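You operate a simulated robot arm through the tools that you are given. There is no shell and no other tool.

Carry out the task below with a simulated two-armed robot. There is one attempt and no reset: what you move stays moved.

TASK
On the top of the white table, pour about 50 ml from the clear jar into the clear beaker, holding that steady with the other hand, and put the clear jar back.

It is judged by the outcome, as a careful person would: the job done as asked, and still so three seconds after it is handed in. It fails if anything else is knocked over, pushed out of place, dropped, spilled or broken.

THE ROBOT
Two 7-joint arms with two-finger parallel grippers on one trunk, on a base that moves. Base frame: it is fixed to the floor where the robot stands at the start and does not move with it; the origin is under the middle of the robot, x ahead of it, y to its left, z up. Units: m, rad, N and s.
The left shoulder is at the start at [0.11, 0.169, 1.511], the right one opposite. With the tool pointing down near the work surface each hand reaches from about 0.28 to 0.68 m from the robot's upright axis, wherever it stands, measured 20 degrees to its own side. Places, roughly: clear beaker [2.5, -2.5, 0.75]; clear jar [2.5, -2.75, 0.75]. Payload 1.57 kg a hand.
The TCP of each hand is the grasp point between the finger pads, 0.03 m short of the fingertips. In the tool frame z runs along the fingers and y along their closing line. Largest opening 0.08 m; finger width 0.017, thickness 0.012; the body of the gripper, 0.04 by 0.082 m, starts 0.08 m behind the TCP.
Orientation is told as [roll, pitch, yaw] about the base's x, y, z axes, in that order, counted from this pose: with the fingers straight down and closing along the base's y, the tool's x points along the base's -x, its y along +y and its z along -z.

THE INTERFACE
- The arms move only by the tool apply_moves. It takes "left_steps", "right_steps" or both (then of equal length, played together; a hand with none holds still); each is a list of rows, each a list of 7 numbers: the shift along the base's x, y, z in mm, then the turn, a rotation vector about the base's x, y, z in rad, then the opening, from 0 (shut) to 1 (fully open). In form: [[dx, dy, dz, wx, wy, wz, claw], ...]. A call has 1 to 20 rows; each row is the pose to reach, as a shift and turn from the pose commanded when the call began. A row lasts 0.2 s, in which the tool goes at most 0.05 m and 0.15 rad; a call with a longer step from one row to the next is refused whole, and so is a gripper value outside its range. Where a pose cannot be reached the arm comes as near as it can. A force on the tool above 40 N (or 10 N above the force at the start of the call, whichever is more), or a blocked arm, ends the call early, and 0.2 s more pass. Each finger travels about 0.072 m/s and halts on what it meets, pressing with about 37 N; the grip force reading is that of the motor and also rises with nothing between the fingers. The clock runs only during rows and for 0.2 s after the last one: add rows that repeat a pose to give the fingers time. The reply holds the time, the measured pose of the TCP, the force on the tool along the base axes, the opening and the grip force, in the units named above and with some noise, with the torque about the TCP (base axes, N m) and any sound that the robot's microphone picked up, and new pictures: "show" is both (left out), scene, wrist or none (wrist: the cameras of the hands that moved).
- Cameras (640 x 400 px; columns grow to the right, rows downward): "scene" is now at [0.1485, 0.0157, 1.6918]; the picture's right is [0.04, -1.00, 0.00], its down [-0.73, -0.03, -0.69] and it looks along [0.69, 0.03, -0.73] (base axes); focal length 281 px, centre (320, 200). "left" rides on the left gripper at [0.072, 0.007, -0.122] in its tool frame; the picture's right is [-0.09, 1.00, 0.00], its down [-0.84, -0.08, -0.54] and it looks along [-0.54, -0.05, 0.84] (tool axes); focal length 238 px, centre (320, 200). "right" rides on the right gripper at [0.072, -0.007, -0.122] in its tool frame; the picture's right is [0.09, 1.00, 0.00], its down [-0.84, 0.08, -0.54] and it looks along [-0.54, 0.05, 0.84] (tool axes); focal length 238 px, centre (320, 200). There is no depth. A picture from a camera that has moved, and an enlarged one, comes with that camera's place and axes in the base frame and with its lens. The place of the scene camera against the robot may be out by one fixed shift of up to 0.025 m in any direction.
- move_column(by): slides the trunk up (or, below 0, down) by that many m; the arms and the scene camera ride with it, the base frame stays. It gives what a move gives, with no picture.
- drive_base(legs): drives the robot by 1 to 6 legs, each [ahead, left, turn to the left] in m, m and rad, along the robot's own axes; the way and the turn of a leg run together, so that a leg with both is an arc; at most 1.5 m and 3.142 rad a leg. The arms and the cameras ride along, it lands a little off, and it stops where it bumps. It gives what a move gives, and a new picture of the scene camera.
- aim_head(pan, tilt): turns the head with the scene camera to pan (to the left, within 1.501 rad either way) and tilt (down, from -0.506 to 1.204), counted from straight ahead of the robot. It gives what a move gives, and a new picture of the scene camera.
- inspect(camera, box): a new picture of the part [left, top, right, bottom] of that camera's present view, enlarged. The clock stands still meanwhile.
- close_job(): hands the job in; it is judged then, once.

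Nothing tells you exact positions but the pictures and the camera data. Unless the task says otherwise, let go and move clear before handing in.

The tools are called as name(argument=value, ...) on one line, values as JSON. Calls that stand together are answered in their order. apply_moves: Moves the arms, as the interface text tells. Its arguments: {"type":"object","properties":{"left_steps":{"type":"array","items":{"type":"array","items":{"type":"number"}}},"right_steps":{"type":"array","items":{"type":"array","items":{"type":"number"}}},"show":{"type":"string","enum":["both","scene","wrist","none"]}},"required":[]} The other tools are called the same way: move_column (by) moves the trunk up or down; drive_base (legs) drives the base; aim_head (pan, tilt) turns the head that bears the scene camera; inspect (camera, box) takes an enlarged picture of a part of a camera's view; close_job () hands the job in.

At the start:

```text
t: 0.0
left_position: [0.6886, 0.2651, 0.9903]
left_ee_rot: [0.001, 0.0, 0.0]
left_wrist_force: [-0.4, -0.2, 0.7]
left_torque: [0.0, 0.01, 0.01]
left_gripper_width: 0.0801
left_gripper_force: 0.0
right_position: [0.6151, -0.2771, 0.9686]
right_ee_rot: [0.0, -0.001, 0.0]
right_wrist_force: [0.8, 0.3, 0.0]
right_torque: [0.03, 0.0, 0.0]
right_gripper_width: 0.0802
right_gripper_force: 0.0
trunk travel left (down, up): [-0.825, 0.065]
robot x, y, heading: [-0.0, 0.0012, 0.003]
head pan, tilt (commanded): [0.04, 0.815]
```

scene: 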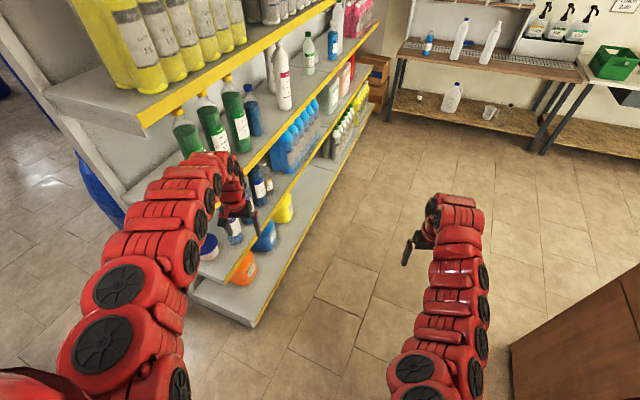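
right: 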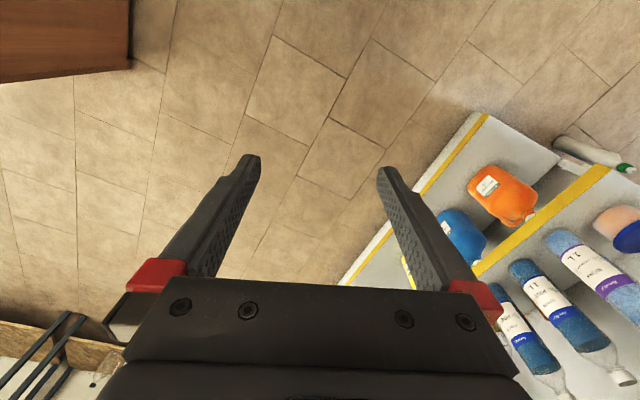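
left: 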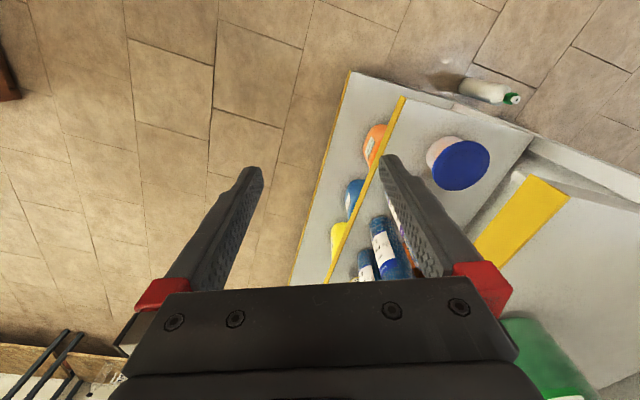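

I see a store room with shelving to the left, a bench far ahead and a brown box at right; the target table should be ahead-right around [2.5, -2.6]. I will turn the head to look that way.

aim_head(pan=-0.8, tilt=0.4)

```text
t: 1.2
left_position: [0.6873, 0.2657, 0.9902]
left_ee_rot: [0.0, 0.001, 0.002]
left_wrist_force: [-0.1, -0.2, -0.4]
left_torque: [0.01, 0.02, -0.02]
left_gripper_width: 0.0802
left_gripper_force: 0.0
right_position: [0.6167, -0.2787, 0.9688]
right_ee_rot: [-0.001, 0.002, 0.0]
right_wrist_force: [-0.2, -0.3, -0.1]
right_torque: [0.01, -0.02, -0.04]
right_gripper_width: 0.0802
right_gripper_force: 0.1
trunk travel left (down, up): [-0.825, 0.065]
robot x, y, heading: [0.0024, -0.001, 0.001]
head pan, tilt (commanded): [-0.799, 0.4]
camera scene: at [0.1333, -0.0538, 1.7281], right [-0.72, -0.7, 0.0], down [-0.27, 0.28, -0.92], along [0.64, -0.66, -0.39], focal length 281 px, centre (320, 200)
```

scene: 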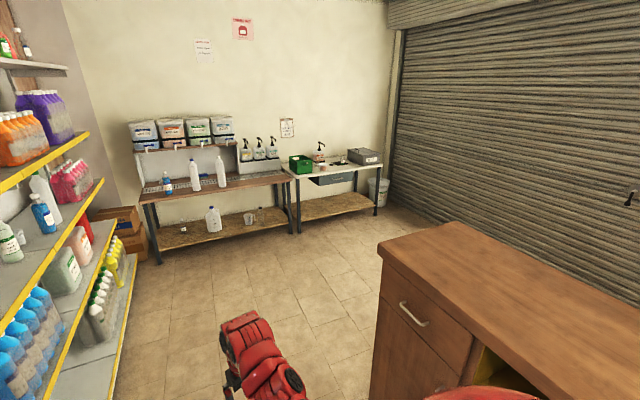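

The white table with the green crate, pump bottle and grey box is the target table at the back. I enlarge that part.

inspect(camera="scene", box=[270, 120, 400, 240])

```text
3.33 times, centred on (335, 180) of scene
camera zoom: at [0.1333, -0.0538, 1.7281], right [-0.72, -0.7, 0.0], down [-0.27, 0.28, -0.92], along [0.64, -0.66, -0.39], focal length 937 px, centre (270, 267)
```

zoom: 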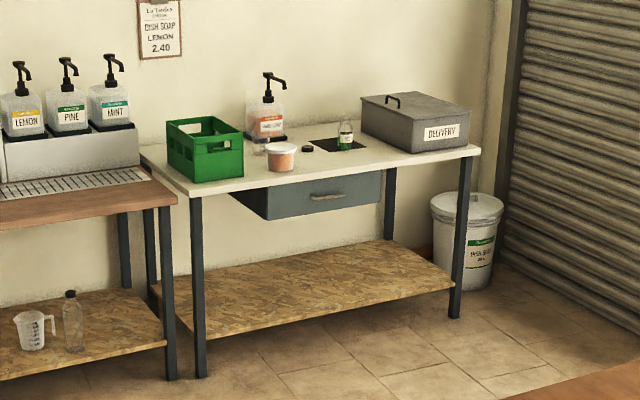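

The table stands at an angle (about -0.33 rad to my heading), with its front edge about 2.84 m out; a desk is on the right and shelving on the left. I turn to face the table and drive ahead through the gap, then look again.

drive_base(legs=[[0, 0, -0.325], [1.4, -0.1, 0], [0.4, 0, 0]])

aim_head(pan=-0.9, tilt=0.5)

```text
t: 11.3
left_position: [2.4101, -0.637, 0.9889]
left_ee_rot: [0.0, -0.001, -0.324]
left_wrist_force: [0.0, 0.3, 0.4]
left_torque: [0.04, 0.01, -0.02]
left_gripper_width: 0.0801
left_gripper_force: 0.1
right_position: [2.1669, -1.1299, 0.9698]
right_ee_rot: [0.0, 0.001, -0.323]
right_wrist_force: [0.2, 0.3, -0.7]
right_torque: [-0.03, -0.01, -0.03]
right_gripper_width: 0.08
right_gripper_force: 0.1
trunk travel left (down, up): [-0.825, 0.065]
robot x, y, heading: [1.6713, -0.669, -0.327]
head pan, tilt (commanded): [-0.799, 0.4]
camera scene: at [1.7764, -0.7653, 1.7283], right [-0.9, -0.43, 0.0], down [-0.17, 0.35, -0.92], along [0.4, -0.83, -0.39], focal length 281 px, centre (320, 200)
```

scene: 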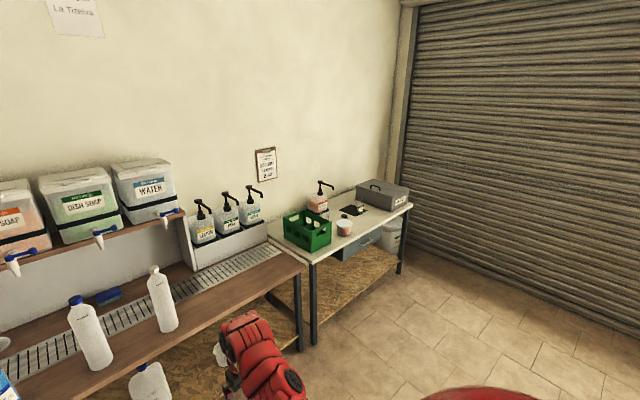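

```text
t: 11.9
left_position: [2.4107, -0.6358, 0.9891]
left_ee_rot: [0.0, 0.001, -0.325]
left_wrist_force: [-0.3, -0.1, -0.1]
left_torque: [-0.01, 0.01, 0.0]
left_gripper_width: 0.0798
left_gripper_force: 0.0
right_position: [2.1671, -1.1298, 0.9684]
right_ee_rot: [0.0, 0.003, -0.324]
right_wrist_force: [0.4, -0.3, 0.0]
right_torque: [-0.03, -0.03, -0.01]
right_gripper_width: 0.0801
right_gripper_force: 0.0
trunk travel left (down, up): [-0.825, 0.065]
robot x, y, heading: [1.6726, -0.6684, -0.322]
head pan, tilt (commanded): [-0.901, 0.499]
camera scene: at [1.7688, -0.7679, 1.719], right [-0.94, -0.34, 0.0], down [-0.16, 0.45, -0.88], along [0.3, -0.83, -0.48], focal length 281 px, centre (320, 200)
```

scene: 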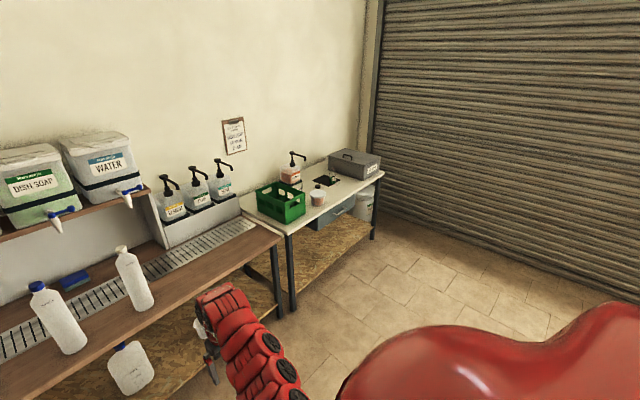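

The floor to the right is clear, so I strafe right to stand before the white table, then look at its top.

drive_base(legs=[[0, -1.45, 0]])

aim_head(pan=0.0, tilt=0.6)

```text
t: 19.1
left_position: [1.9455, -2.0076, 0.9887]
left_ee_rot: [-0.002, -0.002, -0.331]
left_wrist_force: [0.5, -0.6, -0.9]
left_torque: [0.01, 0.01, -0.02]
left_gripper_width: 0.0798
left_gripper_force: 0.1
right_position: [1.6969, -2.4981, 0.9683]
right_ee_rot: [0.001, -0.001, -0.33]
right_wrist_force: [0.8, 0.5, 0.5]
right_torque: [0.01, 0.01, -0.01]
right_gripper_width: 0.0799
right_gripper_force: 0.2
trunk travel left (down, up): [-0.825, 0.065]
robot x, y, heading: [1.2092, -2.0362, -0.334]
head pan, tilt (commanded): [-0.901, 0.499]
camera scene: at [1.3014, -2.1341, 1.719], right [-0.94, -0.33, 0.0], down [-0.16, 0.45, -0.88], along [0.29, -0.83, -0.48], focal length 281 px, centre (320, 200)
```

scene: 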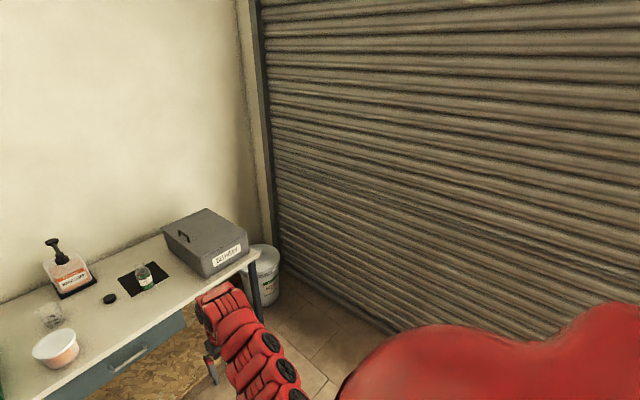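

```text
t: 20.3
left_position: [1.9444, -2.0087, 0.9887]
left_ee_rot: [0.0, -0.002, -0.331]
left_wrist_force: [-0.9, 0.4, -0.5]
left_torque: [-0.01, 0.01, 0.0]
left_gripper_width: 0.08
left_gripper_force: 0.0
right_position: [1.6969, -2.4993, 0.9696]
right_ee_rot: [-0.001, 0.001, -0.334]
right_wrist_force: [0.8, 0.5, 0.8]
right_torque: [0.0, -0.01, -0.02]
right_gripper_width: 0.0801
right_gripper_force: 0.1
trunk travel left (down, up): [-0.825, 0.065]
robot x, y, heading: [1.2071, -2.0369, -0.335]
head pan, tilt (commanded): [0.0, 0.6]
camera scene: at [1.3547, -2.0774, 1.7099], right [-0.33, -0.94, 0.0], down [-0.53, 0.18, -0.82], along [0.78, -0.27, -0.57], focal length 281 px, centre (320, 200)
```

scene: 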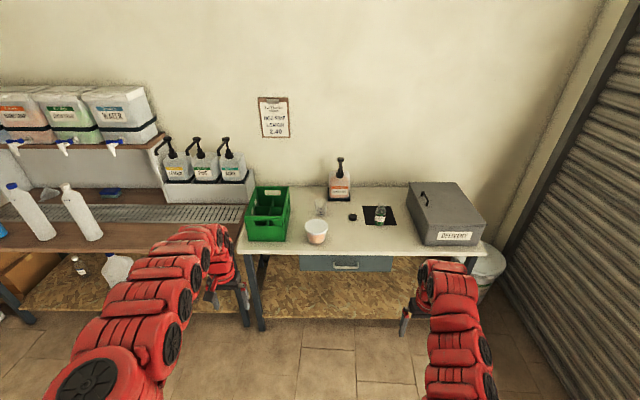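

inspect(camera="scene", box=[230, 150, 500, 290])

inspect(camera="scene", box=[290, 185, 410, 255])

```text
2.37 times, centred on (365, 220) of scene
camera zoom: at [1.3547, -2.0774, 1.7099], right [-0.33, -0.94, 0.0], down [-0.53, 0.18, -0.82], along [0.78, -0.27, -0.57], focal length 666 px, centre (213, 153)
```

zoom: 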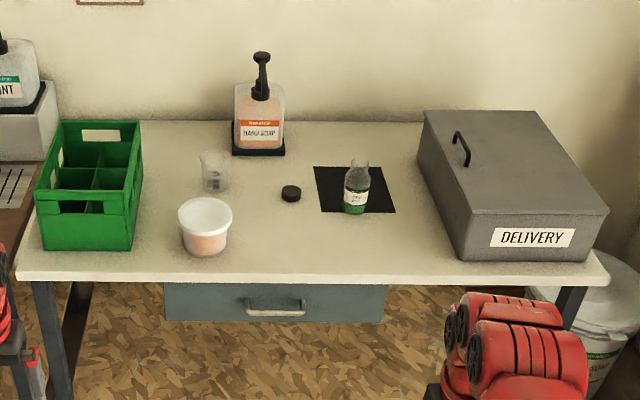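

```text
5.33 times, centred on (350, 220) of scene
camera zoom: at [1.3547, -2.0774, 1.7099], right [-0.33, -0.94, 0.0], down [-0.53, 0.18, -0.82], along [0.78, -0.27, -0.57], focal length 1498 px, centre (160, 93)
```

zoom: 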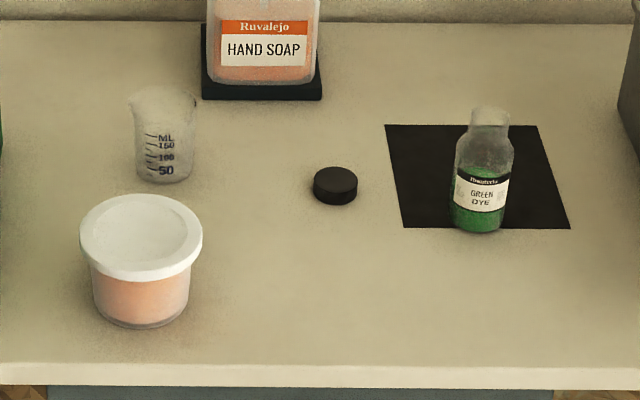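

The beaker (with ML marks) stands behind the lidded tub, and the clear jar of green dye stands open on the black mat, its cap beside it. Before driving closer I look down at my own base to judge clearance to the table.

aim_head(pan=0.0, tilt=1.2)

```text
t: 21.3
left_position: [1.9453, -2.008, 0.9888]
left_ee_rot: [0.001, 0.001, -0.331]
left_wrist_force: [0.4, 0.0, 0.3]
left_torque: [0.01, 0.01, 0.0]
left_gripper_width: 0.0799
left_gripper_force: 0.1
right_position: [1.6967, -2.4984, 0.9695]
right_ee_rot: [0.001, 0.001, -0.33]
right_wrist_force: [-0.2, 0.0, -0.7]
right_torque: [0.02, -0.01, 0.04]
right_gripper_width: 0.0803
right_gripper_force: 0.0
trunk travel left (down, up): [-0.825, 0.065]
robot x, y, heading: [1.2059, -2.0328, -0.332]
head pan, tilt (commanded): [0.0, 1.201]
camera scene: at [1.3242, -2.0666, 1.6654], right [-0.33, -0.95, 0.0], down [-0.88, 0.3, -0.36], along [0.34, -0.12, -0.93], focal length 281 px, centre (320, 200)
```

scene: 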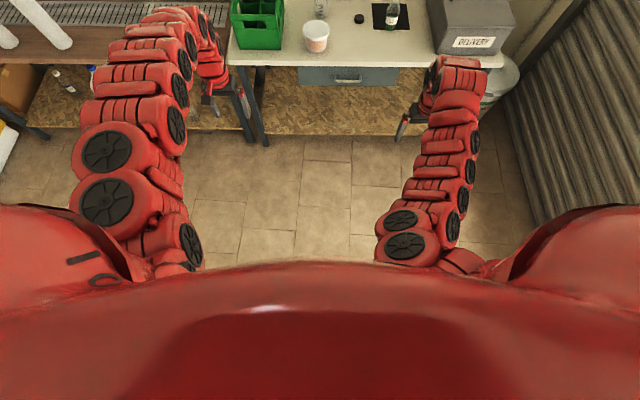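

My base reaches at most about 0.33 m ahead of its axis. I pull both hands back a little, then drive up to the table and shift right so that jar and beaker lie either side of me.

apply_moves(left_steps=[[-35, 12, 10, 0, 0, 0, 1], [-71, 24, 20, 0, 0, 0, 1], [-106, 37, 30, 0, 0, 0, 1], [-142, 49, 40, 0, 0, 0, 1], [-170, 59, 50, 0, 0, 0, 1]], right_steps=[[-35, 12, 10, 0, 0, 0, 1], [-71, 24, 20, 0, 0, 0, 1], [-90, 31, 30, 0, 0, 0, 1], [-90, 31, 50, 0, 0, 0, 1], [-90, 31, 70, 0, 0, 0, 1]], show="none")

drive_base(legs=[[0, -0.15, 0], [0.55, 0, 0]])

aim_head(pan=0.0, tilt=0.95)

```text
t: 22.5
left_position: [1.8678, -1.9573, 0.9913]
left_ee_rot: [-0.005, 0.0, -0.336]
left_wrist_force: [-0.1, 0.4, 0.3]
left_torque: [0.06, 0.01, -0.02]
left_gripper_width: 0.0799
left_gripper_force: 0.1
left hand out of reach, approached as far as the arm can: row 2, 3, 4, 5
right_position: [1.6066, -2.4655, 1.0131]
right_ee_rot: [0.0, -0.005, -0.336]
right_wrist_force: [-0.9, 0.4, 0.2]
right_torque: [-0.03, 0.0, 0.01]
right_gripper_width: 0.0802
right_gripper_force: 0.1
right hand out of reach, approached as far as the arm can: row 4, 5
trunk travel left (down, up): [-0.825, 0.065]
robot x, y, heading: [1.2103, -2.036, -0.334]
head pan, tilt (commanded): [0.0, 1.201]
```

```text
t: 26.6
left_position: [2.3363, -2.2778, 0.9921]
left_ee_rot: [-0.003, 0.002, -0.334]
left_wrist_force: [-0.2, 0.3, -1.1]
left_torque: [0.01, -0.03, 0.0]
left_gripper_width: 0.0801
left_gripper_force: 0.1
right_position: [2.0731, -2.7886, 1.012]
right_ee_rot: [0.002, -0.005, -0.334]
right_wrist_force: [-0.1, 0.3, 0.6]
right_torque: [0.02, 0.03, -0.01]
right_gripper_width: 0.0801
right_gripper_force: 0.0
trunk travel left (down, up): [-0.825, 0.065]
robot x, y, heading: [1.6719, -2.3526, -0.336]
head pan, tilt (commanded): [0.0, 1.201]
camera scene: at [1.7911, -2.3865, 1.6654], right [-0.33, -0.94, 0.0], down [-0.88, 0.31, -0.36], along [0.34, -0.12, -0.93], focal length 281 px, centre (320, 200)
```

scene: 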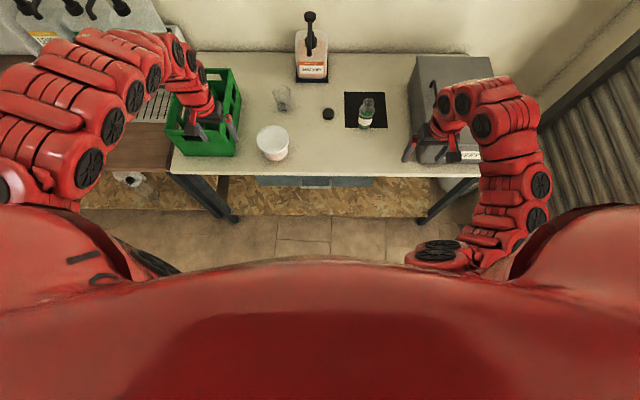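

```text
t: 27.4
left_position: [2.336, -2.278, 0.9906]
left_ee_rot: [-0.001, 0.004, -0.332]
left_wrist_force: [-0.5, 0.0, -0.4]
left_torque: [-0.02, 0.01, 0.0]
left_gripper_width: 0.0799
left_gripper_force: 0.0
right_position: [2.0736, -2.7875, 1.0116]
right_ee_rot: [0.001, -0.005, -0.333]
right_wrist_force: [0.8, -0.3, 0.5]
right_torque: [-0.01, 0.01, 0.03]
right_gripper_width: 0.0799
right_gripper_force: 0.1
trunk travel left (down, up): [-0.825, 0.065]
robot x, y, heading: [1.6729, -2.3544, -0.337]
head pan, tilt (commanded): [0.0, 0.949]
camera scene: at [1.8079, -2.3923, 1.6814], right [-0.33, -0.94, 0.0], down [-0.77, 0.27, -0.58], along [0.55, -0.19, -0.81], focal length 281 px, centre (320, 200)
```

scene: 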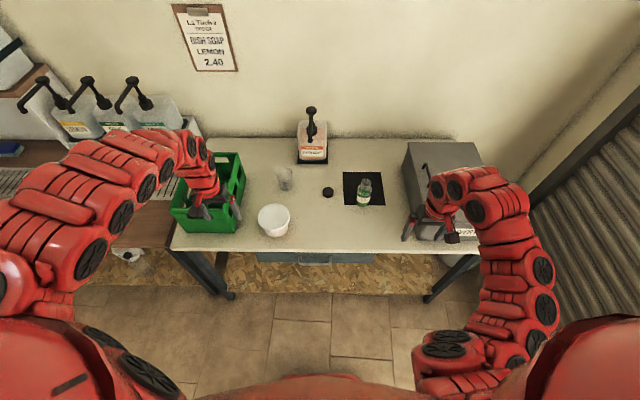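

I now stand about 0.6 m short of the table's middle, the jar ahead-right and beaker ahead-left. I enlarge the table top to measure things.

inspect(camera="scene", box=[240, 150, 400, 250])

inspect(camera="scene", box=[160, 130, 480, 330])

```text
4.00 times, centred on (320, 200) of scene
camera zoom: at [1.8079, -2.3923, 1.6814], right [-0.33, -0.94, 0.0], down [-0.77, 0.27, -0.58], along [0.55, -0.19, -0.81], focal length 1124 px, centre (320, 200)
```

zoom: 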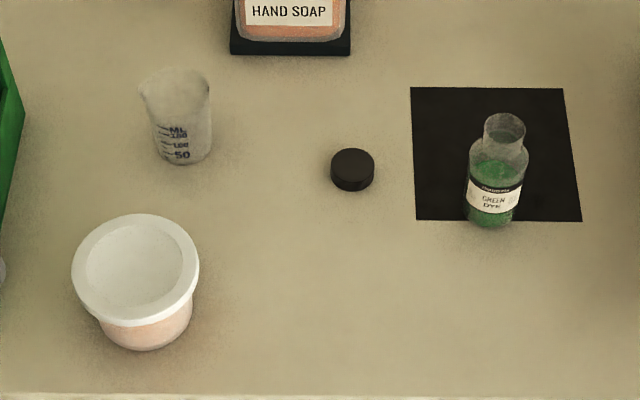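

```text
2.00 times, centred on (320, 230) of scene
camera zoom: at [1.8079, -2.3923, 1.6814], right [-0.33, -0.94, 0.0], down [-0.77, 0.27, -0.58], along [0.55, -0.19, -0.81], focal length 562 px, centre (320, 140)
```

zoom: 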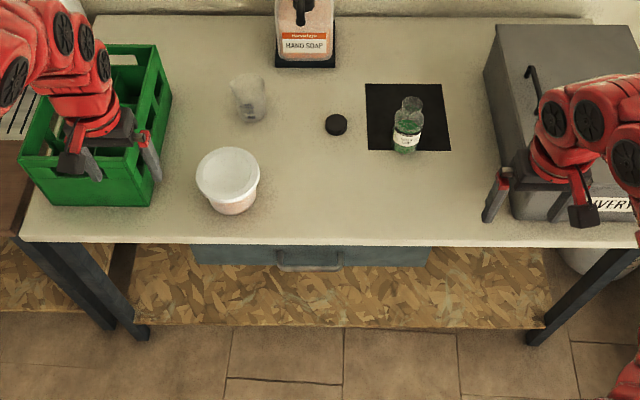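

I measure the grippers in the picture against their known poses to calibrate the scene camera's shift.

inspect(camera="scene", box=[160, 160, 256, 220])

inspect(camera="scene", box=[390, 180, 486, 240])

```text
6.67 times, centred on (208, 190) of scene
camera zoom: at [1.8079, -2.3923, 1.6814], right [-0.33, -0.94, 0.0], down [-0.77, 0.27, -0.58], along [0.55, -0.19, -0.81], focal length 1873 px, centre (1067, 267)
```

zoom: 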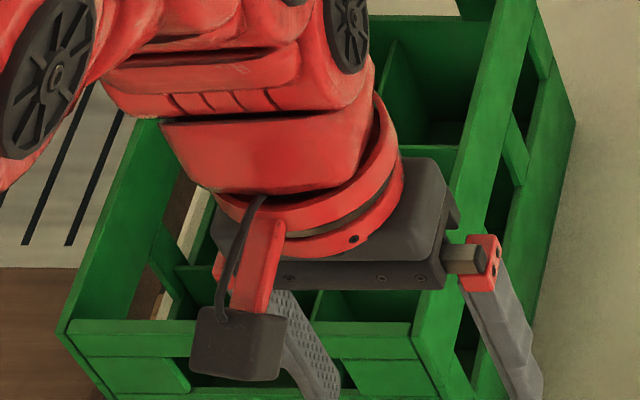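

```text
6.67 times, centred on (438, 210) of scene
camera zoom: at [1.8079, -2.3923, 1.6814], right [-0.33, -0.94, 0.0], down [-0.77, 0.27, -0.58], along [0.55, -0.19, -0.81], focal length 1873 px, centre (-467, 133)
```

zoom: 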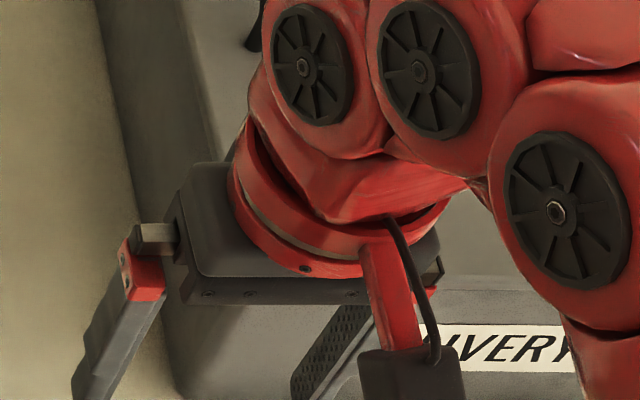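

inspect(camera="scene", box=[180, 195, 260, 245])

inspect(camera="scene", box=[390, 205, 470, 255])

```text
8.00 times, centred on (220, 220) of scene
camera zoom: at [1.8079, -2.3923, 1.6814], right [-0.33, -0.94, 0.0], down [-0.77, 0.27, -0.58], along [0.55, -0.19, -0.81], focal length 2248 px, centre (1120, 40)
```

zoom: 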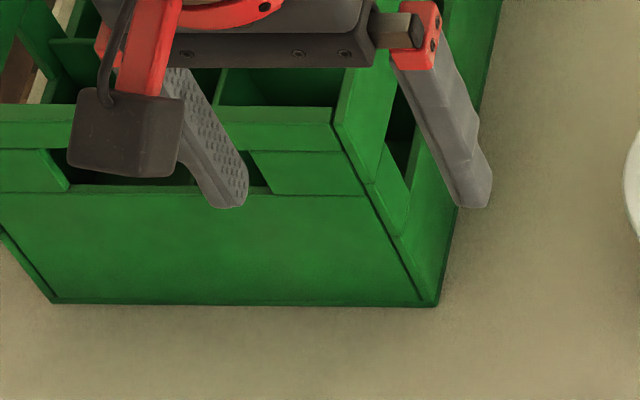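

```text
8.00 times, centred on (430, 230) of scene
camera zoom: at [1.8079, -2.3923, 1.6814], right [-0.33, -0.94, 0.0], down [-0.77, 0.27, -0.58], along [0.55, -0.19, -0.81], focal length 2248 px, centre (-560, -40)
```

zoom: 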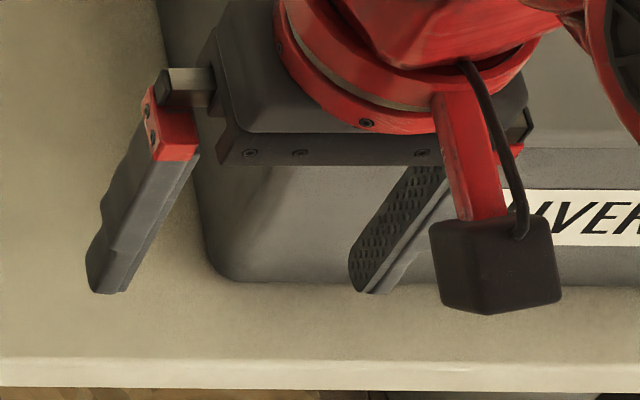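

Calibration: things on the table are about 8 mm further right and 13 mm further on than the raw camera figures; the jar is ~0.81 m ahead and 0.17 m right of me, the beaker ~0.89 m ahead and 0.145 m left. The floor ahead is free, so I drive 0.28 m closer.

drive_base(legs=[[0.28, 0, 0]])

aim_head(pan=0.0, tilt=1.1)

inspect(camera="scene", box=[220, 140, 420, 265])

```text
t: 29.4
left_position: [2.6001, -2.3676, 0.9906]
left_ee_rot: [-0.001, 0.001, -0.333]
left_wrist_force: [-0.1, -0.3, -0.3]
left_torque: [-0.01, 0.02, -0.02]
left_gripper_width: 0.0799
left_gripper_force: 0.1
right_position: [2.3392, -2.878, 1.0131]
right_ee_rot: [0.002, -0.005, -0.332]
right_wrist_force: [-0.3, 0.3, -0.7]
right_torque: [0.01, 0.01, -0.02]
right_gripper_width: 0.08
right_gripper_force: 0.0
trunk travel left (down, up): [-0.825, 0.065]
robot x, y, heading: [1.9374, -2.4454, -0.332]
head pan, tilt (commanded): [0.0, 0.949]
camera scene: at [2.0712, -2.483, 1.6817], right [-0.33, -0.95, 0.0], down [-0.77, 0.26, -0.58], along [0.55, -0.19, -0.81], focal length 281 px, centre (320, 200)
```

scene: 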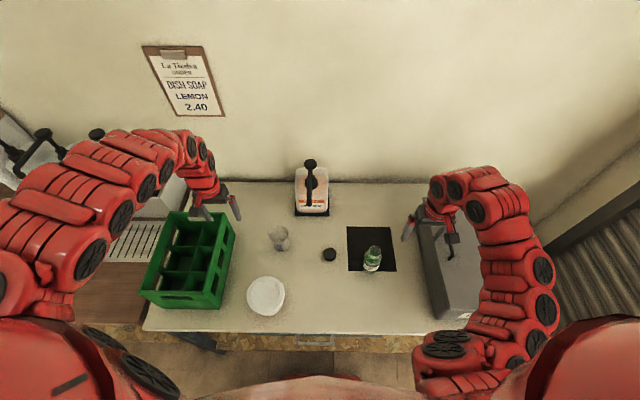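

```text
t: 30.1
left_position: [2.602, -2.3687, 0.9916]
left_ee_rot: [-0.001, 0.003, -0.332]
left_wrist_force: [-0.2, -0.6, -0.2]
left_torque: [-0.04, 0.03, 0.01]
left_gripper_width: 0.0801
left_gripper_force: 0.0
right_position: [2.3399, -2.8777, 1.0126]
right_ee_rot: [0.002, -0.003, -0.332]
right_wrist_force: [-0.5, 0.0, 0.5]
right_torque: [0.02, 0.05, 0.0]
right_gripper_width: 0.0799
right_gripper_force: 0.0
trunk travel left (down, up): [-0.825, 0.065]
robot x, y, heading: [1.9377, -2.4463, -0.336]
head pan, tilt (commanded): [0.0, 1.1]
camera scene: at [2.0642, -2.4806, 1.6712], right [-0.33, -0.95, 0.0], down [-0.84, 0.29, -0.45], along [0.43, -0.15, -0.89], focal length 281 px, centre (320, 200)
```

scene: 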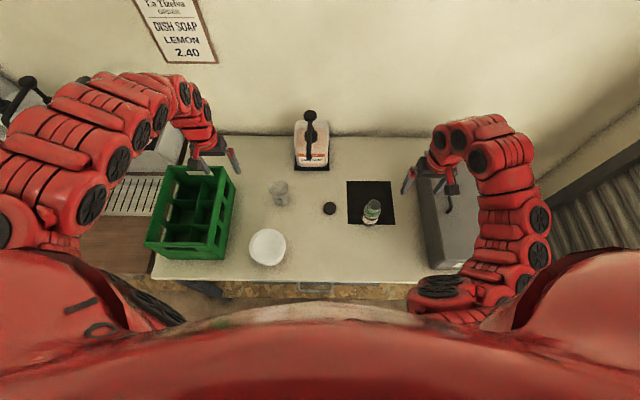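

```text
3.20 times, centred on (320, 202) of scene
camera zoom: at [2.0642, -2.4806, 1.6712], right [-0.33, -0.95, 0.0], down [-0.84, 0.29, -0.45], along [0.43, -0.15, -0.89], focal length 899 px, centre (320, 192)
```

zoom: 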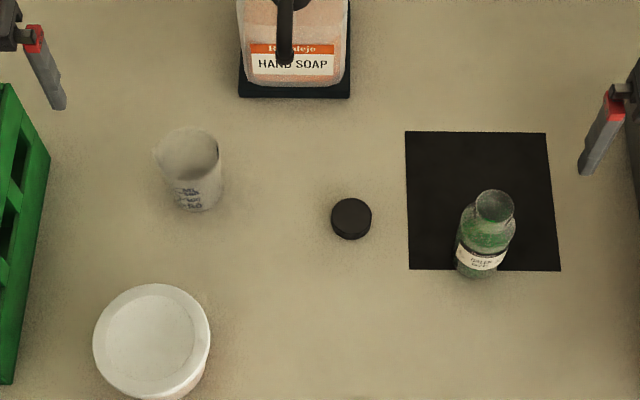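

The base is now well placed (jar ~0.53 m ahead/0.18 m right, beaker ~0.61 m ahead/0.145 m left). Before touching anything I test in free air how the right hand can pitch its fingers forward and roll for pouring.

apply_moves(right_steps=[[-6, 13, 0, -0.043, -0.123, 0, 1], [-12, 27, 0, -0.085, -0.246, 0, 1], [-18, 40, 0, -0.128, -0.368, 0, 1], [-24, 54, 0, -0.17, -0.491, 0, 1], [-30, 67, 0, -0.213, -0.614, 0, 1], [-36, 80, 0, -0.256, -0.737, 0, 1], [-41, 94, 0, -0.298, -0.86, 0, 1], [-41, 94, 0, -0.298, -0.86, 0, 1]])

```text
t: 31.9
left_position: [2.601, -2.3659, 0.992]
left_ee_rot: [-0.002, 0.002, -0.331]
left_wrist_force: [0.1, -0.2, -0.9]
left_torque: [-0.04, 0.02, 0.01]
left_gripper_width: 0.0799
left_gripper_force: 0.0
right_position: [2.3244, -2.7911, 0.9647]
right_ee_rot: [-0.005, -0.917, -0.328]
right_wrist_force: [1.1, 0.3, 0.8]
right_torque: [0.0, 0.04, 0.01]
right_gripper_width: 0.08
right_gripper_force: 0.1
right hand out of reach, approached as far as the arm can: row 4, 5, 6, 7, 8
trunk travel left (down, up): [-0.825, 0.065]
robot x, y, heading: [1.9387, -2.4469, -0.333]
head pan, tilt (commanded): [0.0, 1.1]
camera scene: at [2.0618, -2.4777, 1.6715], right [-0.33, -0.95, 0.0], down [-0.84, 0.29, -0.45], along [0.43, -0.15, -0.89], focal length 281 px, centre (320, 200)
camera right: at [2.1877, -2.7505, 0.9832], right [0.27, 0.96, -0.08], down [0.1, 0.05, 0.99], along [0.96, -0.28, -0.08], focal length 238 px, centre (320, 200)
```

scene: 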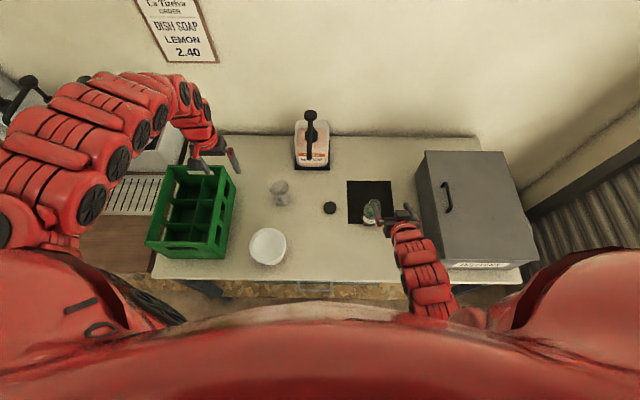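
right: 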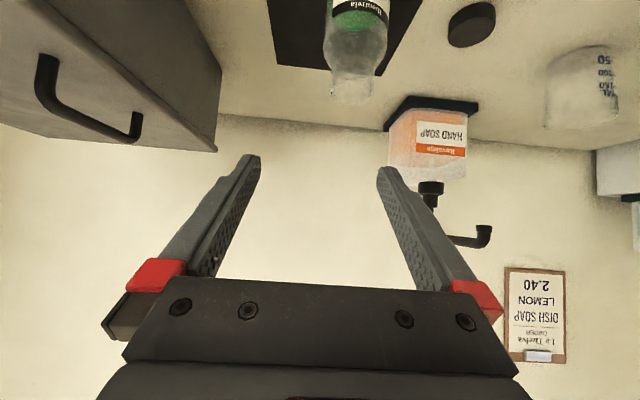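

Pitching forward works, though the arm has an inner reach limit (wrist no nearer than ~0.5 m to the shoulder). Next, I test a pour-like pose in free air: more forward-left, flatter pitch, then yaw and roll.

apply_moves(right_steps=[[30, 27, 0, -0.016, -0.047, 0, 1], [61, 55, 0, -0.03, -0.09, 0, 1], [92, 82, 0, -0.045, -0.135, 0, 1], [123, 110, 0, -0.06, -0.17, 0, 1], [153, 137, 0, -0.075, -0.217, 0, 1], [153, 137, 0, -0.075, -0.217, 0, 1]], show="scene")

```text
t: 33.3
left_position: [2.6005, -2.3679, 0.9916]
left_ee_rot: [-0.001, 0.001, -0.331]
left_wrist_force: [-0.4, -0.4, 0.1]
left_torque: [0.03, -0.01, -0.01]
left_gripper_width: 0.0803
left_gripper_force: 0.0
right_position: [2.4788, -2.6541, 0.9645]
right_ee_rot: [-0.002, -1.143, -0.33]
right_wrist_force: [1.3, 0.5, 0.3]
right_torque: [0.01, -0.02, 0.02]
right_gripper_width: 0.0801
right_gripper_force: 0.1
trunk travel left (down, up): [-0.825, 0.065]
robot x, y, heading: [1.9387, -2.4464, -0.33]
head pan, tilt (commanded): [0.0, 1.1]
camera scene: at [2.0624, -2.4809, 1.6714], right [-0.33, -0.95, 0.0], down [-0.84, 0.29, -0.45], along [0.43, -0.15, -0.89], focal length 281 px, centre (320, 200)
```

scene: 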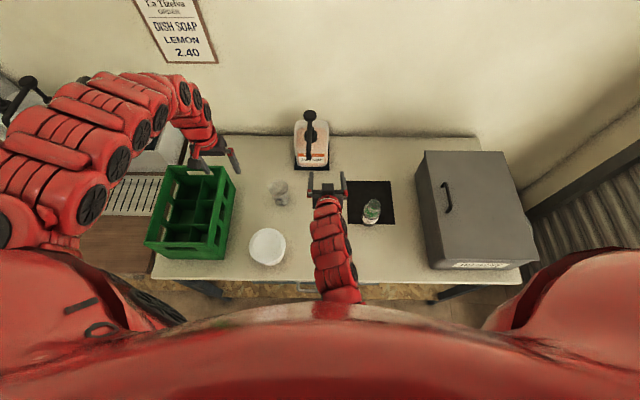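

apply_moves(right_steps=[[0, 0, 0, 0, 0, 0.12, 1], [0, 0, 0, 0, 0, 0.24, 1], [0, 0, 0, 0, 0, 0.35, 1]], show="none")

apply_moves(right_steps=[[0, 0, 0, -0.14, 0, 0, 1], [0, 0, 0, -0.28, 0, 0, 1], [0, 0, 0, -0.42, 0, 0, 1], [0, 0, 0, -0.56, 0, 0, 1], [0, 0, 0, -0.7, 0, 0, 1], [0, 0, 0, -0.84, 0, 0, 1], [0, 0, 0, -0.98, 0, 0, 1], [0, 0, 0, -1.12, 0, 0, 1], [0, 0, 0, -1.26, 0, 0, 1], [0, 0, 0, -1.4, 0, 0, 1], [0, 0, 0, -1.54, 0, 0, 1], [0, 0, 0, -1.68, 0, 0, 1], [0, 0, 0, -1.82, 0, 0, 1], [0, 0, 0, -1.96, 0, 0, 1]], show="scene")

```text
t: 34.1
left_position: [2.6012, -2.3692, 0.9906]
left_ee_rot: [-0.002, 0.004, -0.33]
left_wrist_force: [0.4, -0.1, 0.6]
left_torque: [-0.01, -0.01, -0.02]
left_gripper_width: 0.08
left_gripper_force: 0.0
right_position: [2.479, -2.6549, 0.9639]
right_ee_rot: [-0.004, -1.144, 0.022]
right_wrist_force: [-0.3, -0.7, 0.7]
right_torque: [0.0, -0.02, 0.0]
right_gripper_width: 0.0802
right_gripper_force: 0.0
trunk travel left (down, up): [-0.825, 0.065]
robot x, y, heading: [1.9379, -2.4434, -0.332]
head pan, tilt (commanded): [0.0, 1.1]
```

```text
t: 37.1
left_position: [2.6006, -2.3684, 0.9915]
left_ee_rot: [-0.001, 0.003, -0.332]
left_wrist_force: [0.5, 0.2, -0.7]
left_torque: [0.02, -0.01, 0.01]
left_gripper_width: 0.08
left_gripper_force: 0.0
right_position: [2.4793, -2.6542, 0.9637]
right_ee_rot: [-1.723, 0.363, 1.114]
right_wrist_force: [0.8, -0.8, -0.8]
right_torque: [-0.03, 0.03, -0.01]
right_gripper_width: 0.0798
right_gripper_force: 0.0
trunk travel left (down, up): [-0.825, 0.065]
robot x, y, heading: [1.9369, -2.4454, -0.334]
head pan, tilt (commanded): [0.0, 1.1]
camera scene: at [2.0635, -2.4803, 1.6713], right [-0.33, -0.95, 0.0], down [-0.84, 0.29, -0.45], along [0.43, -0.15, -0.89], focal length 281 px, centre (320, 200)
```

scene: 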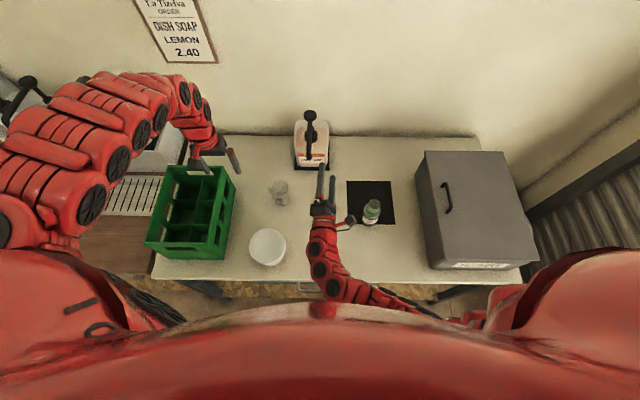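

The roll of 112° is reachable. I check that the actual pour spot beside the beaker is reachable in this orientation (still empty-handed, above everything).

apply_moves(right_steps=[[30, 20, -10, 0, 0, 0, 1], [60, 40, -25, 0, 0, 0, 1], [90, 60, -40, 0, 0, 0, 1], [90, 60, -40, 0, 0, 0, 1]], show="both")

```text
t: 38.1
left_position: [2.6001, -2.3688, 0.9922]
left_ee_rot: [0.0, 0.002, -0.331]
left_wrist_force: [-0.9, 0.0, 0.9]
left_torque: [0.05, -0.01, 0.01]
left_gripper_width: 0.0801
left_gripper_force: 0.0
right_position: [2.5652, -2.5958, 0.9365]
right_ee_rot: [-1.726, 0.36, 1.115]
right_wrist_force: [0.8, -0.1, 0.3]
right_torque: [0.02, 0.01, 0.02]
right_gripper_width: 0.0802
right_gripper_force: 0.1
right hand out of reach, approached as far as the arm can: row 3, 4
trunk travel left (down, up): [-0.825, 0.065]
robot x, y, heading: [1.9437, -2.4473, -0.331]
head pan, tilt (commanded): [0.0, 1.1]
camera scene: at [2.0617, -2.4815, 1.6714], right [-0.33, -0.95, 0.0], down [-0.84, 0.29, -0.45], along [0.43, -0.15, -0.89], focal length 281 px, centre (320, 200)
camera right: at [2.4218, -2.6057, 0.9513], right [-0.06, -0.46, -0.89], down [-0.15, 0.88, -0.44], along [0.99, 0.11, -0.12], focal length 238 px, centre (320, 200)
```

scene: 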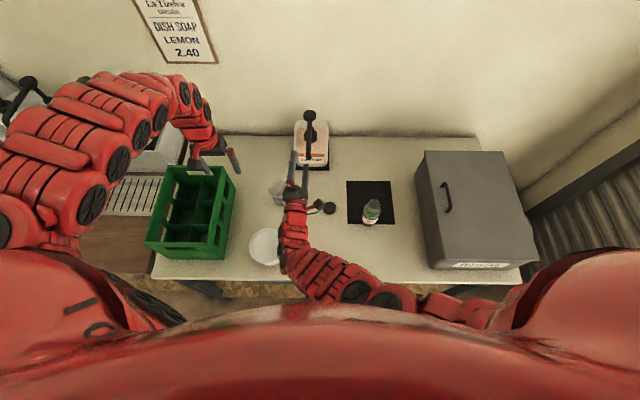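
right: 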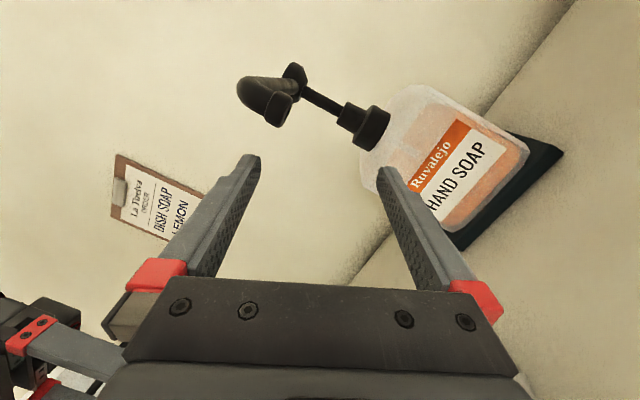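

The pour spot is at the edge of reach, so lowering the trunk a bit will help. First I roll the right hand back upright and park it above and right, near the jar.

apply_moves(right_steps=[[-10, -11, 10, 0.14, 0, 0, 1], [-21, -22, 20, 0.28, 0, 0, 1], [-31, -33, 30, 0.42, 0, 0, 1], [-42, -44, 35, 0.56, 0, 0, 1], [-52, -55, 35, 0.7, 0, 0, 1], [-62, -66, 35, 0.84, 0, 0, 1], [-73, -77, 35, 0.98, 0, 0, 1], [-83, -88, 35, 1.12, 0, 0, 1], [-93, -99, 35, 1.26, 0, 0, 1], [-104, -110, 35, 1.4, 0, 0, 1], [-114, -121, 35, 1.54, 0, 0, 1], [-124, -132, 35, 1.68, 0, 0, 1], [-135, -143, 35, 1.82, 0, 0, 1], [-145, -154, 35, 1.96, 0, 0, 1]], show="none")

apply_moves(left_steps=[[0, 0, 10, 0, 0, -0.13, 1], [0, 0, 20, 0, 0, -0.26, 1], [0, 0, 30, 0, 0, -0.39, 1], [0, 0, 40, 0, 0, -0.52, 1], [0, 0, 50, 0, 0, -0.6, 1]], show="none")

```text
t: 38.4
left_position: [2.6011, -2.3643, 0.9912]
left_ee_rot: [-0.003, 0.001, -0.33]
left_wrist_force: [0.0, -0.1, 0.6]
left_torque: [-0.02, 0.0, 0.04]
left_gripper_width: 0.08
left_gripper_force: 0.0
right_position: [2.5598, -2.6219, 0.9338]
right_ee_rot: [-1.679, 0.323, 1.085]
right_wrist_force: [0.3, -0.4, 0.2]
right_torque: [0.0, 0.0, 0.0]
right_gripper_width: 0.08
right_gripper_force: 0.1
trunk travel left (down, up): [-0.825, 0.065]
robot x, y, heading: [1.9384, -2.445, -0.333]
head pan, tilt (commanded): [0.0, 1.1]
stopped in row 1 (right hand): the force on the tool passed its limit at 72 N (the readings are from after the stop); the commanded pose is now the measured one
```

```text
t: 39.6
left_position: [2.6184, -2.368, 1.0346]
left_ee_rot: [-0.004, 0.001, -0.933]
left_wrist_force: [-0.3, -0.6, -0.3]
left_torque: [0.03, 0.03, 0.0]
left_gripper_width: 0.0799
left_gripper_force: 0.0
left hand out of reach, approached as far as the arm can: row 1, 2, 3, 4, 5
right_position: [2.559, -2.6224, 0.932]
right_ee_rot: [-1.679, 0.323, 1.085]
right_wrist_force: [2.7, 7.3, 1.8]
right_torque: [-0.24, 0.14, 0.0]
right_gripper_width: 0.0799
right_gripper_force: 0.1
trunk travel left (down, up): [-0.825, 0.065]
robot x, y, heading: [1.94, -2.4466, -0.332]
head pan, tilt (commanded): [0.0, 1.1]
```

The right hand met something (72 N) and stopped. I look before moving anything.

inspect(camera="scene", box=[220, 80, 480, 300])

inspect(camera="right", box=[0, 0, 640, 400])

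```text
1.82 times, centred on (350, 190) of scene
camera zoom: at [2.0637, -2.4781, 1.6713], right [-0.32, -0.95, 0.0], down [-0.84, 0.29, -0.45], along [0.43, -0.15, -0.89], focal length 511 px, centre (266, 218)
```

zoom: 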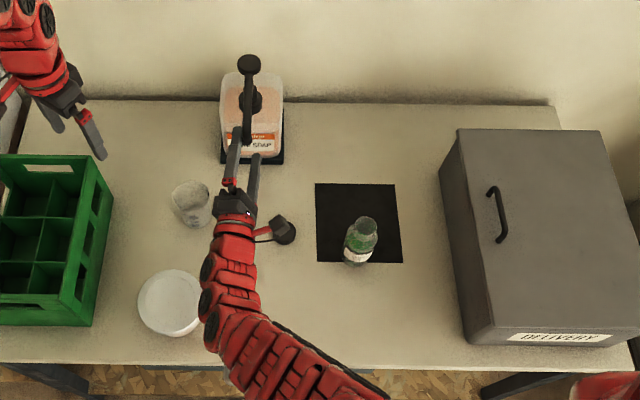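

```text
1.00 times, centred on (320, 200) of right (not enlarged: the box is as wide or as high as the picture)
camera zoom: at [2.4172, -2.6269, 0.9494], right [-0.09, -0.41, -0.91], down [-0.12, 0.91, -0.39], along [0.99, 0.07, -0.13], focal length 238 px, centre (320, 200)
```

zoom: 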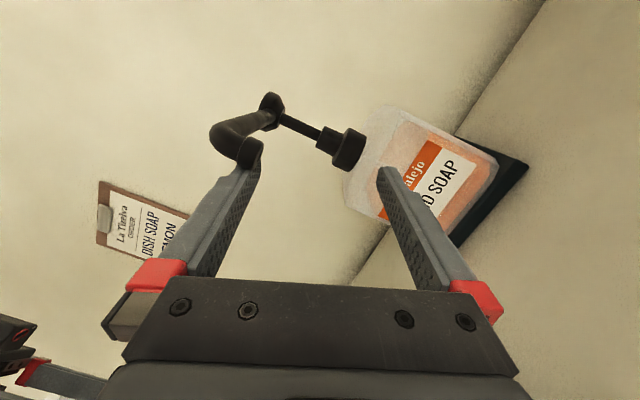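

The upper finger is touching the soap pump's nozzle, which points toward me. I back off gently to the left and then straight back toward the robot before unrolling.

apply_moves(right_steps=[[0, 5, 0, 0, 0, 0, 1], [0, 10, 0, 0, 0, 0, 1], [-5, 16, -2, 0, 0, 0, 1], [-25, 18, -2, 0, 0, 0, 1], [-45, 18, -2, 0, 0, 0, 1], [-65, 18, 0, 0, 0, 0, 1], [-85, 18, 0, 0, 0, 0, 1]], show="both")

```text
t: 41.2
left_position: [2.6184, -2.3684, 1.0359]
left_ee_rot: [-0.002, 0.003, -0.93]
left_wrist_force: [-0.5, 0.0, 0.1]
left_torque: [0.02, 0.0, 0.0]
left_gripper_width: 0.0801
left_gripper_force: 0.0
right_position: [2.4733, -2.6051, 0.9326]
right_ee_rot: [-1.678, 0.322, 1.081]
right_wrist_force: [-0.9, -0.2, 0.1]
right_torque: [-0.01, 0.02, 0.0]
right_gripper_width: 0.08
right_gripper_force: 0.1
trunk travel left (down, up): [-0.825, 0.065]
robot x, y, heading: [1.9393, -2.4471, -0.333]
head pan, tilt (commanded): [0.0, 1.1]
camera scene: at [2.0622, -2.4802, 1.6714], right [-0.32, -0.95, 0.0], down [-0.84, 0.29, -0.45], along [0.43, -0.15, -0.89], focal length 281 px, centre (320, 200)
camera right: at [2.3315, -2.6104, 0.9488], right [-0.09, -0.41, -0.91], down [-0.12, 0.91, -0.39], along [0.99, 0.07, -0.13], focal length 238 px, centre (320, 200)
```

scene: 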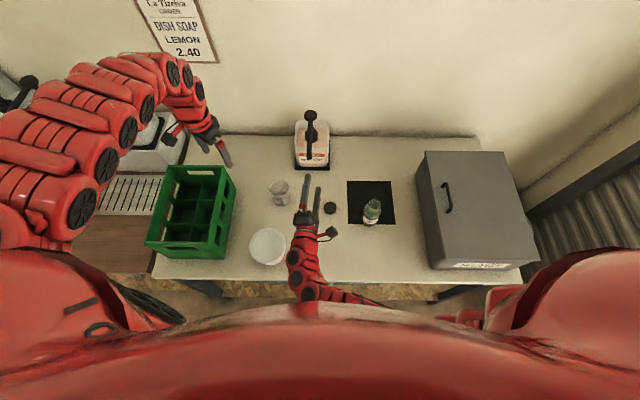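
right: 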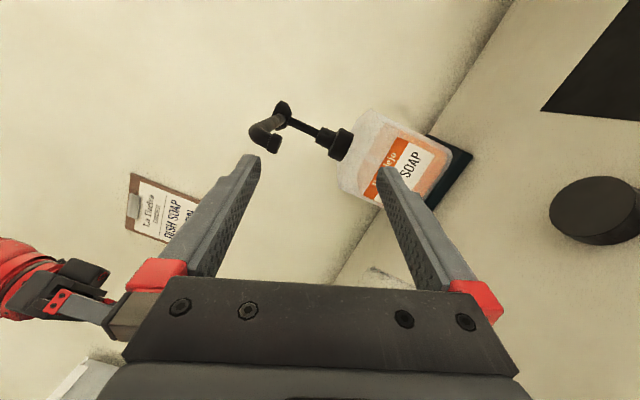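

Contact is released. I check that the pump bottle still stands where it stood by comparing the same enlarged view as before.

inspect(camera="scene", box=[220, 100, 420, 225])

inspect(camera="scene", box=[220, 140, 420, 265])

```text
3.20 times, centred on (320, 162) of scene
camera zoom: at [2.0622, -2.4802, 1.6714], right [-0.32, -0.95, 0.0], down [-0.84, 0.29, -0.45], along [0.43, -0.15, -0.89], focal length 899 px, centre (320, 320)
```

zoom: 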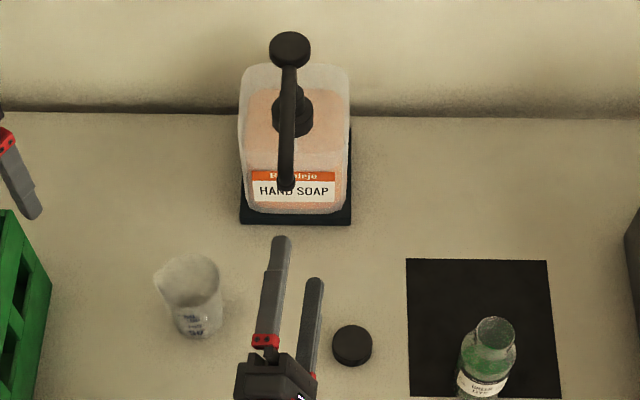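

```text
3.20 times, centred on (320, 202) of scene
camera zoom: at [2.0622, -2.4802, 1.6714], right [-0.32, -0.95, 0.0], down [-0.84, 0.29, -0.45], along [0.43, -0.15, -0.89], focal length 899 px, centre (320, 192)
```

zoom: 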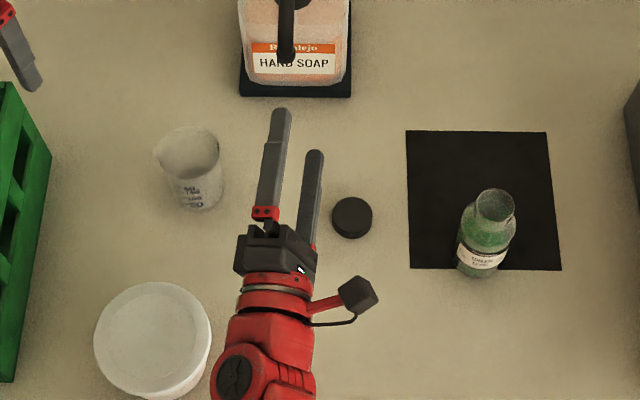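

The pump is unmoved (all outlines match). Its nozzle tip is near (2.54, -2.62, 0.98), a region I will keep below and clear of. Now I draw the right hand back and unroll it toward the jar side.

apply_moves(right_steps=[[-30, 0, 10, 0, 0, 0, 1], [-60, 0, 20, 0, 0, 0, 1], [-73, -10, 30, 0.14, 0, 0, 1], [-73, -22, 38, 0.28, 0, 0, 1], [-73, -34, 38, 0.42, 0, 0, 1], [-73, -46, 38, 0.56, 0, 0, 1], [-73, -58, 38, 0.7, 0, 0, 1], [-73, -70, 38, 0.84, 0, 0, 1], [-73, -82, 38, 0.98, 0, 0, 1], [-73, -94, 38, 1.12, 0, 0, 1], [-73, -106, 38, 1.26, 0, 0, 1], [-73, -118, 38, 1.4, 0, 0, 1], [-73, -130, 38, 1.54, 0, 0, 1], [-73, -140, 38, 1.68, 0, 0, 1], [-73, -145, 38, 1.82, 0, 0, 1], [-73, -145, 38, 1.9, 0, 0, 1]], show="both")

```text
t: 44.6
left_position: [2.6194, -2.369, 1.0346]
left_ee_rot: [-0.003, 0.002, -0.931]
left_wrist_force: [0.3, 0.2, -0.7]
left_torque: [-0.03, -0.01, 0.0]
left_gripper_width: 0.0801
left_gripper_force: 0.1
right_position: [2.4014, -2.7503, 0.971]
right_ee_rot: [-0.016, -1.112, 0.062]
right_wrist_force: [0.1, -0.4, 0.8]
right_torque: [0.01, 0.01, 0.02]
right_gripper_width: 0.0801
right_gripper_force: 0.0
trunk travel left (down, up): [-0.825, 0.065]
robot x, y, heading: [1.941, -2.4443, -0.327]
head pan, tilt (commanded): [0.0, 1.1]
camera scene: at [2.0631, -2.4798, 1.6713], right [-0.32, -0.95, 0.0], down [-0.84, 0.29, -0.45], along [0.43, -0.15, -0.89], focal length 281 px, centre (320, 200)
camera right: at [2.2589, -2.7643, 0.9608], right [-0.09, 0.99, -0.09], down [-0.12, 0.08, 0.99], along [0.99, 0.1, 0.11], focal length 238 px, centre (320, 200)
```

scene: 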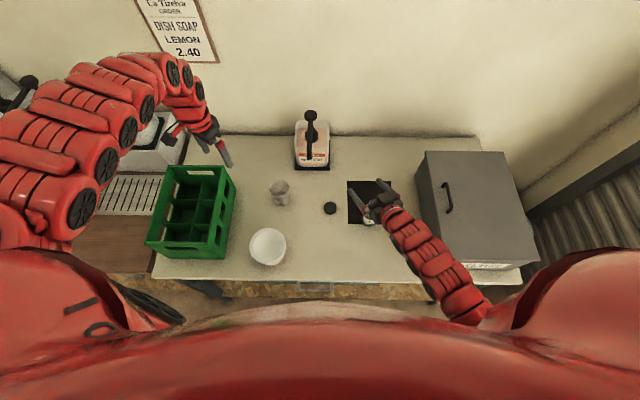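
right: 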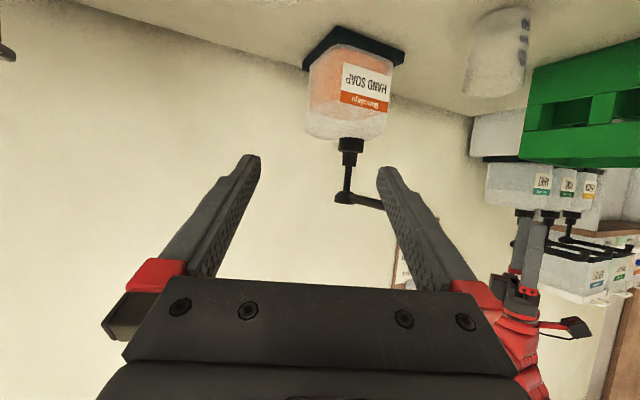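

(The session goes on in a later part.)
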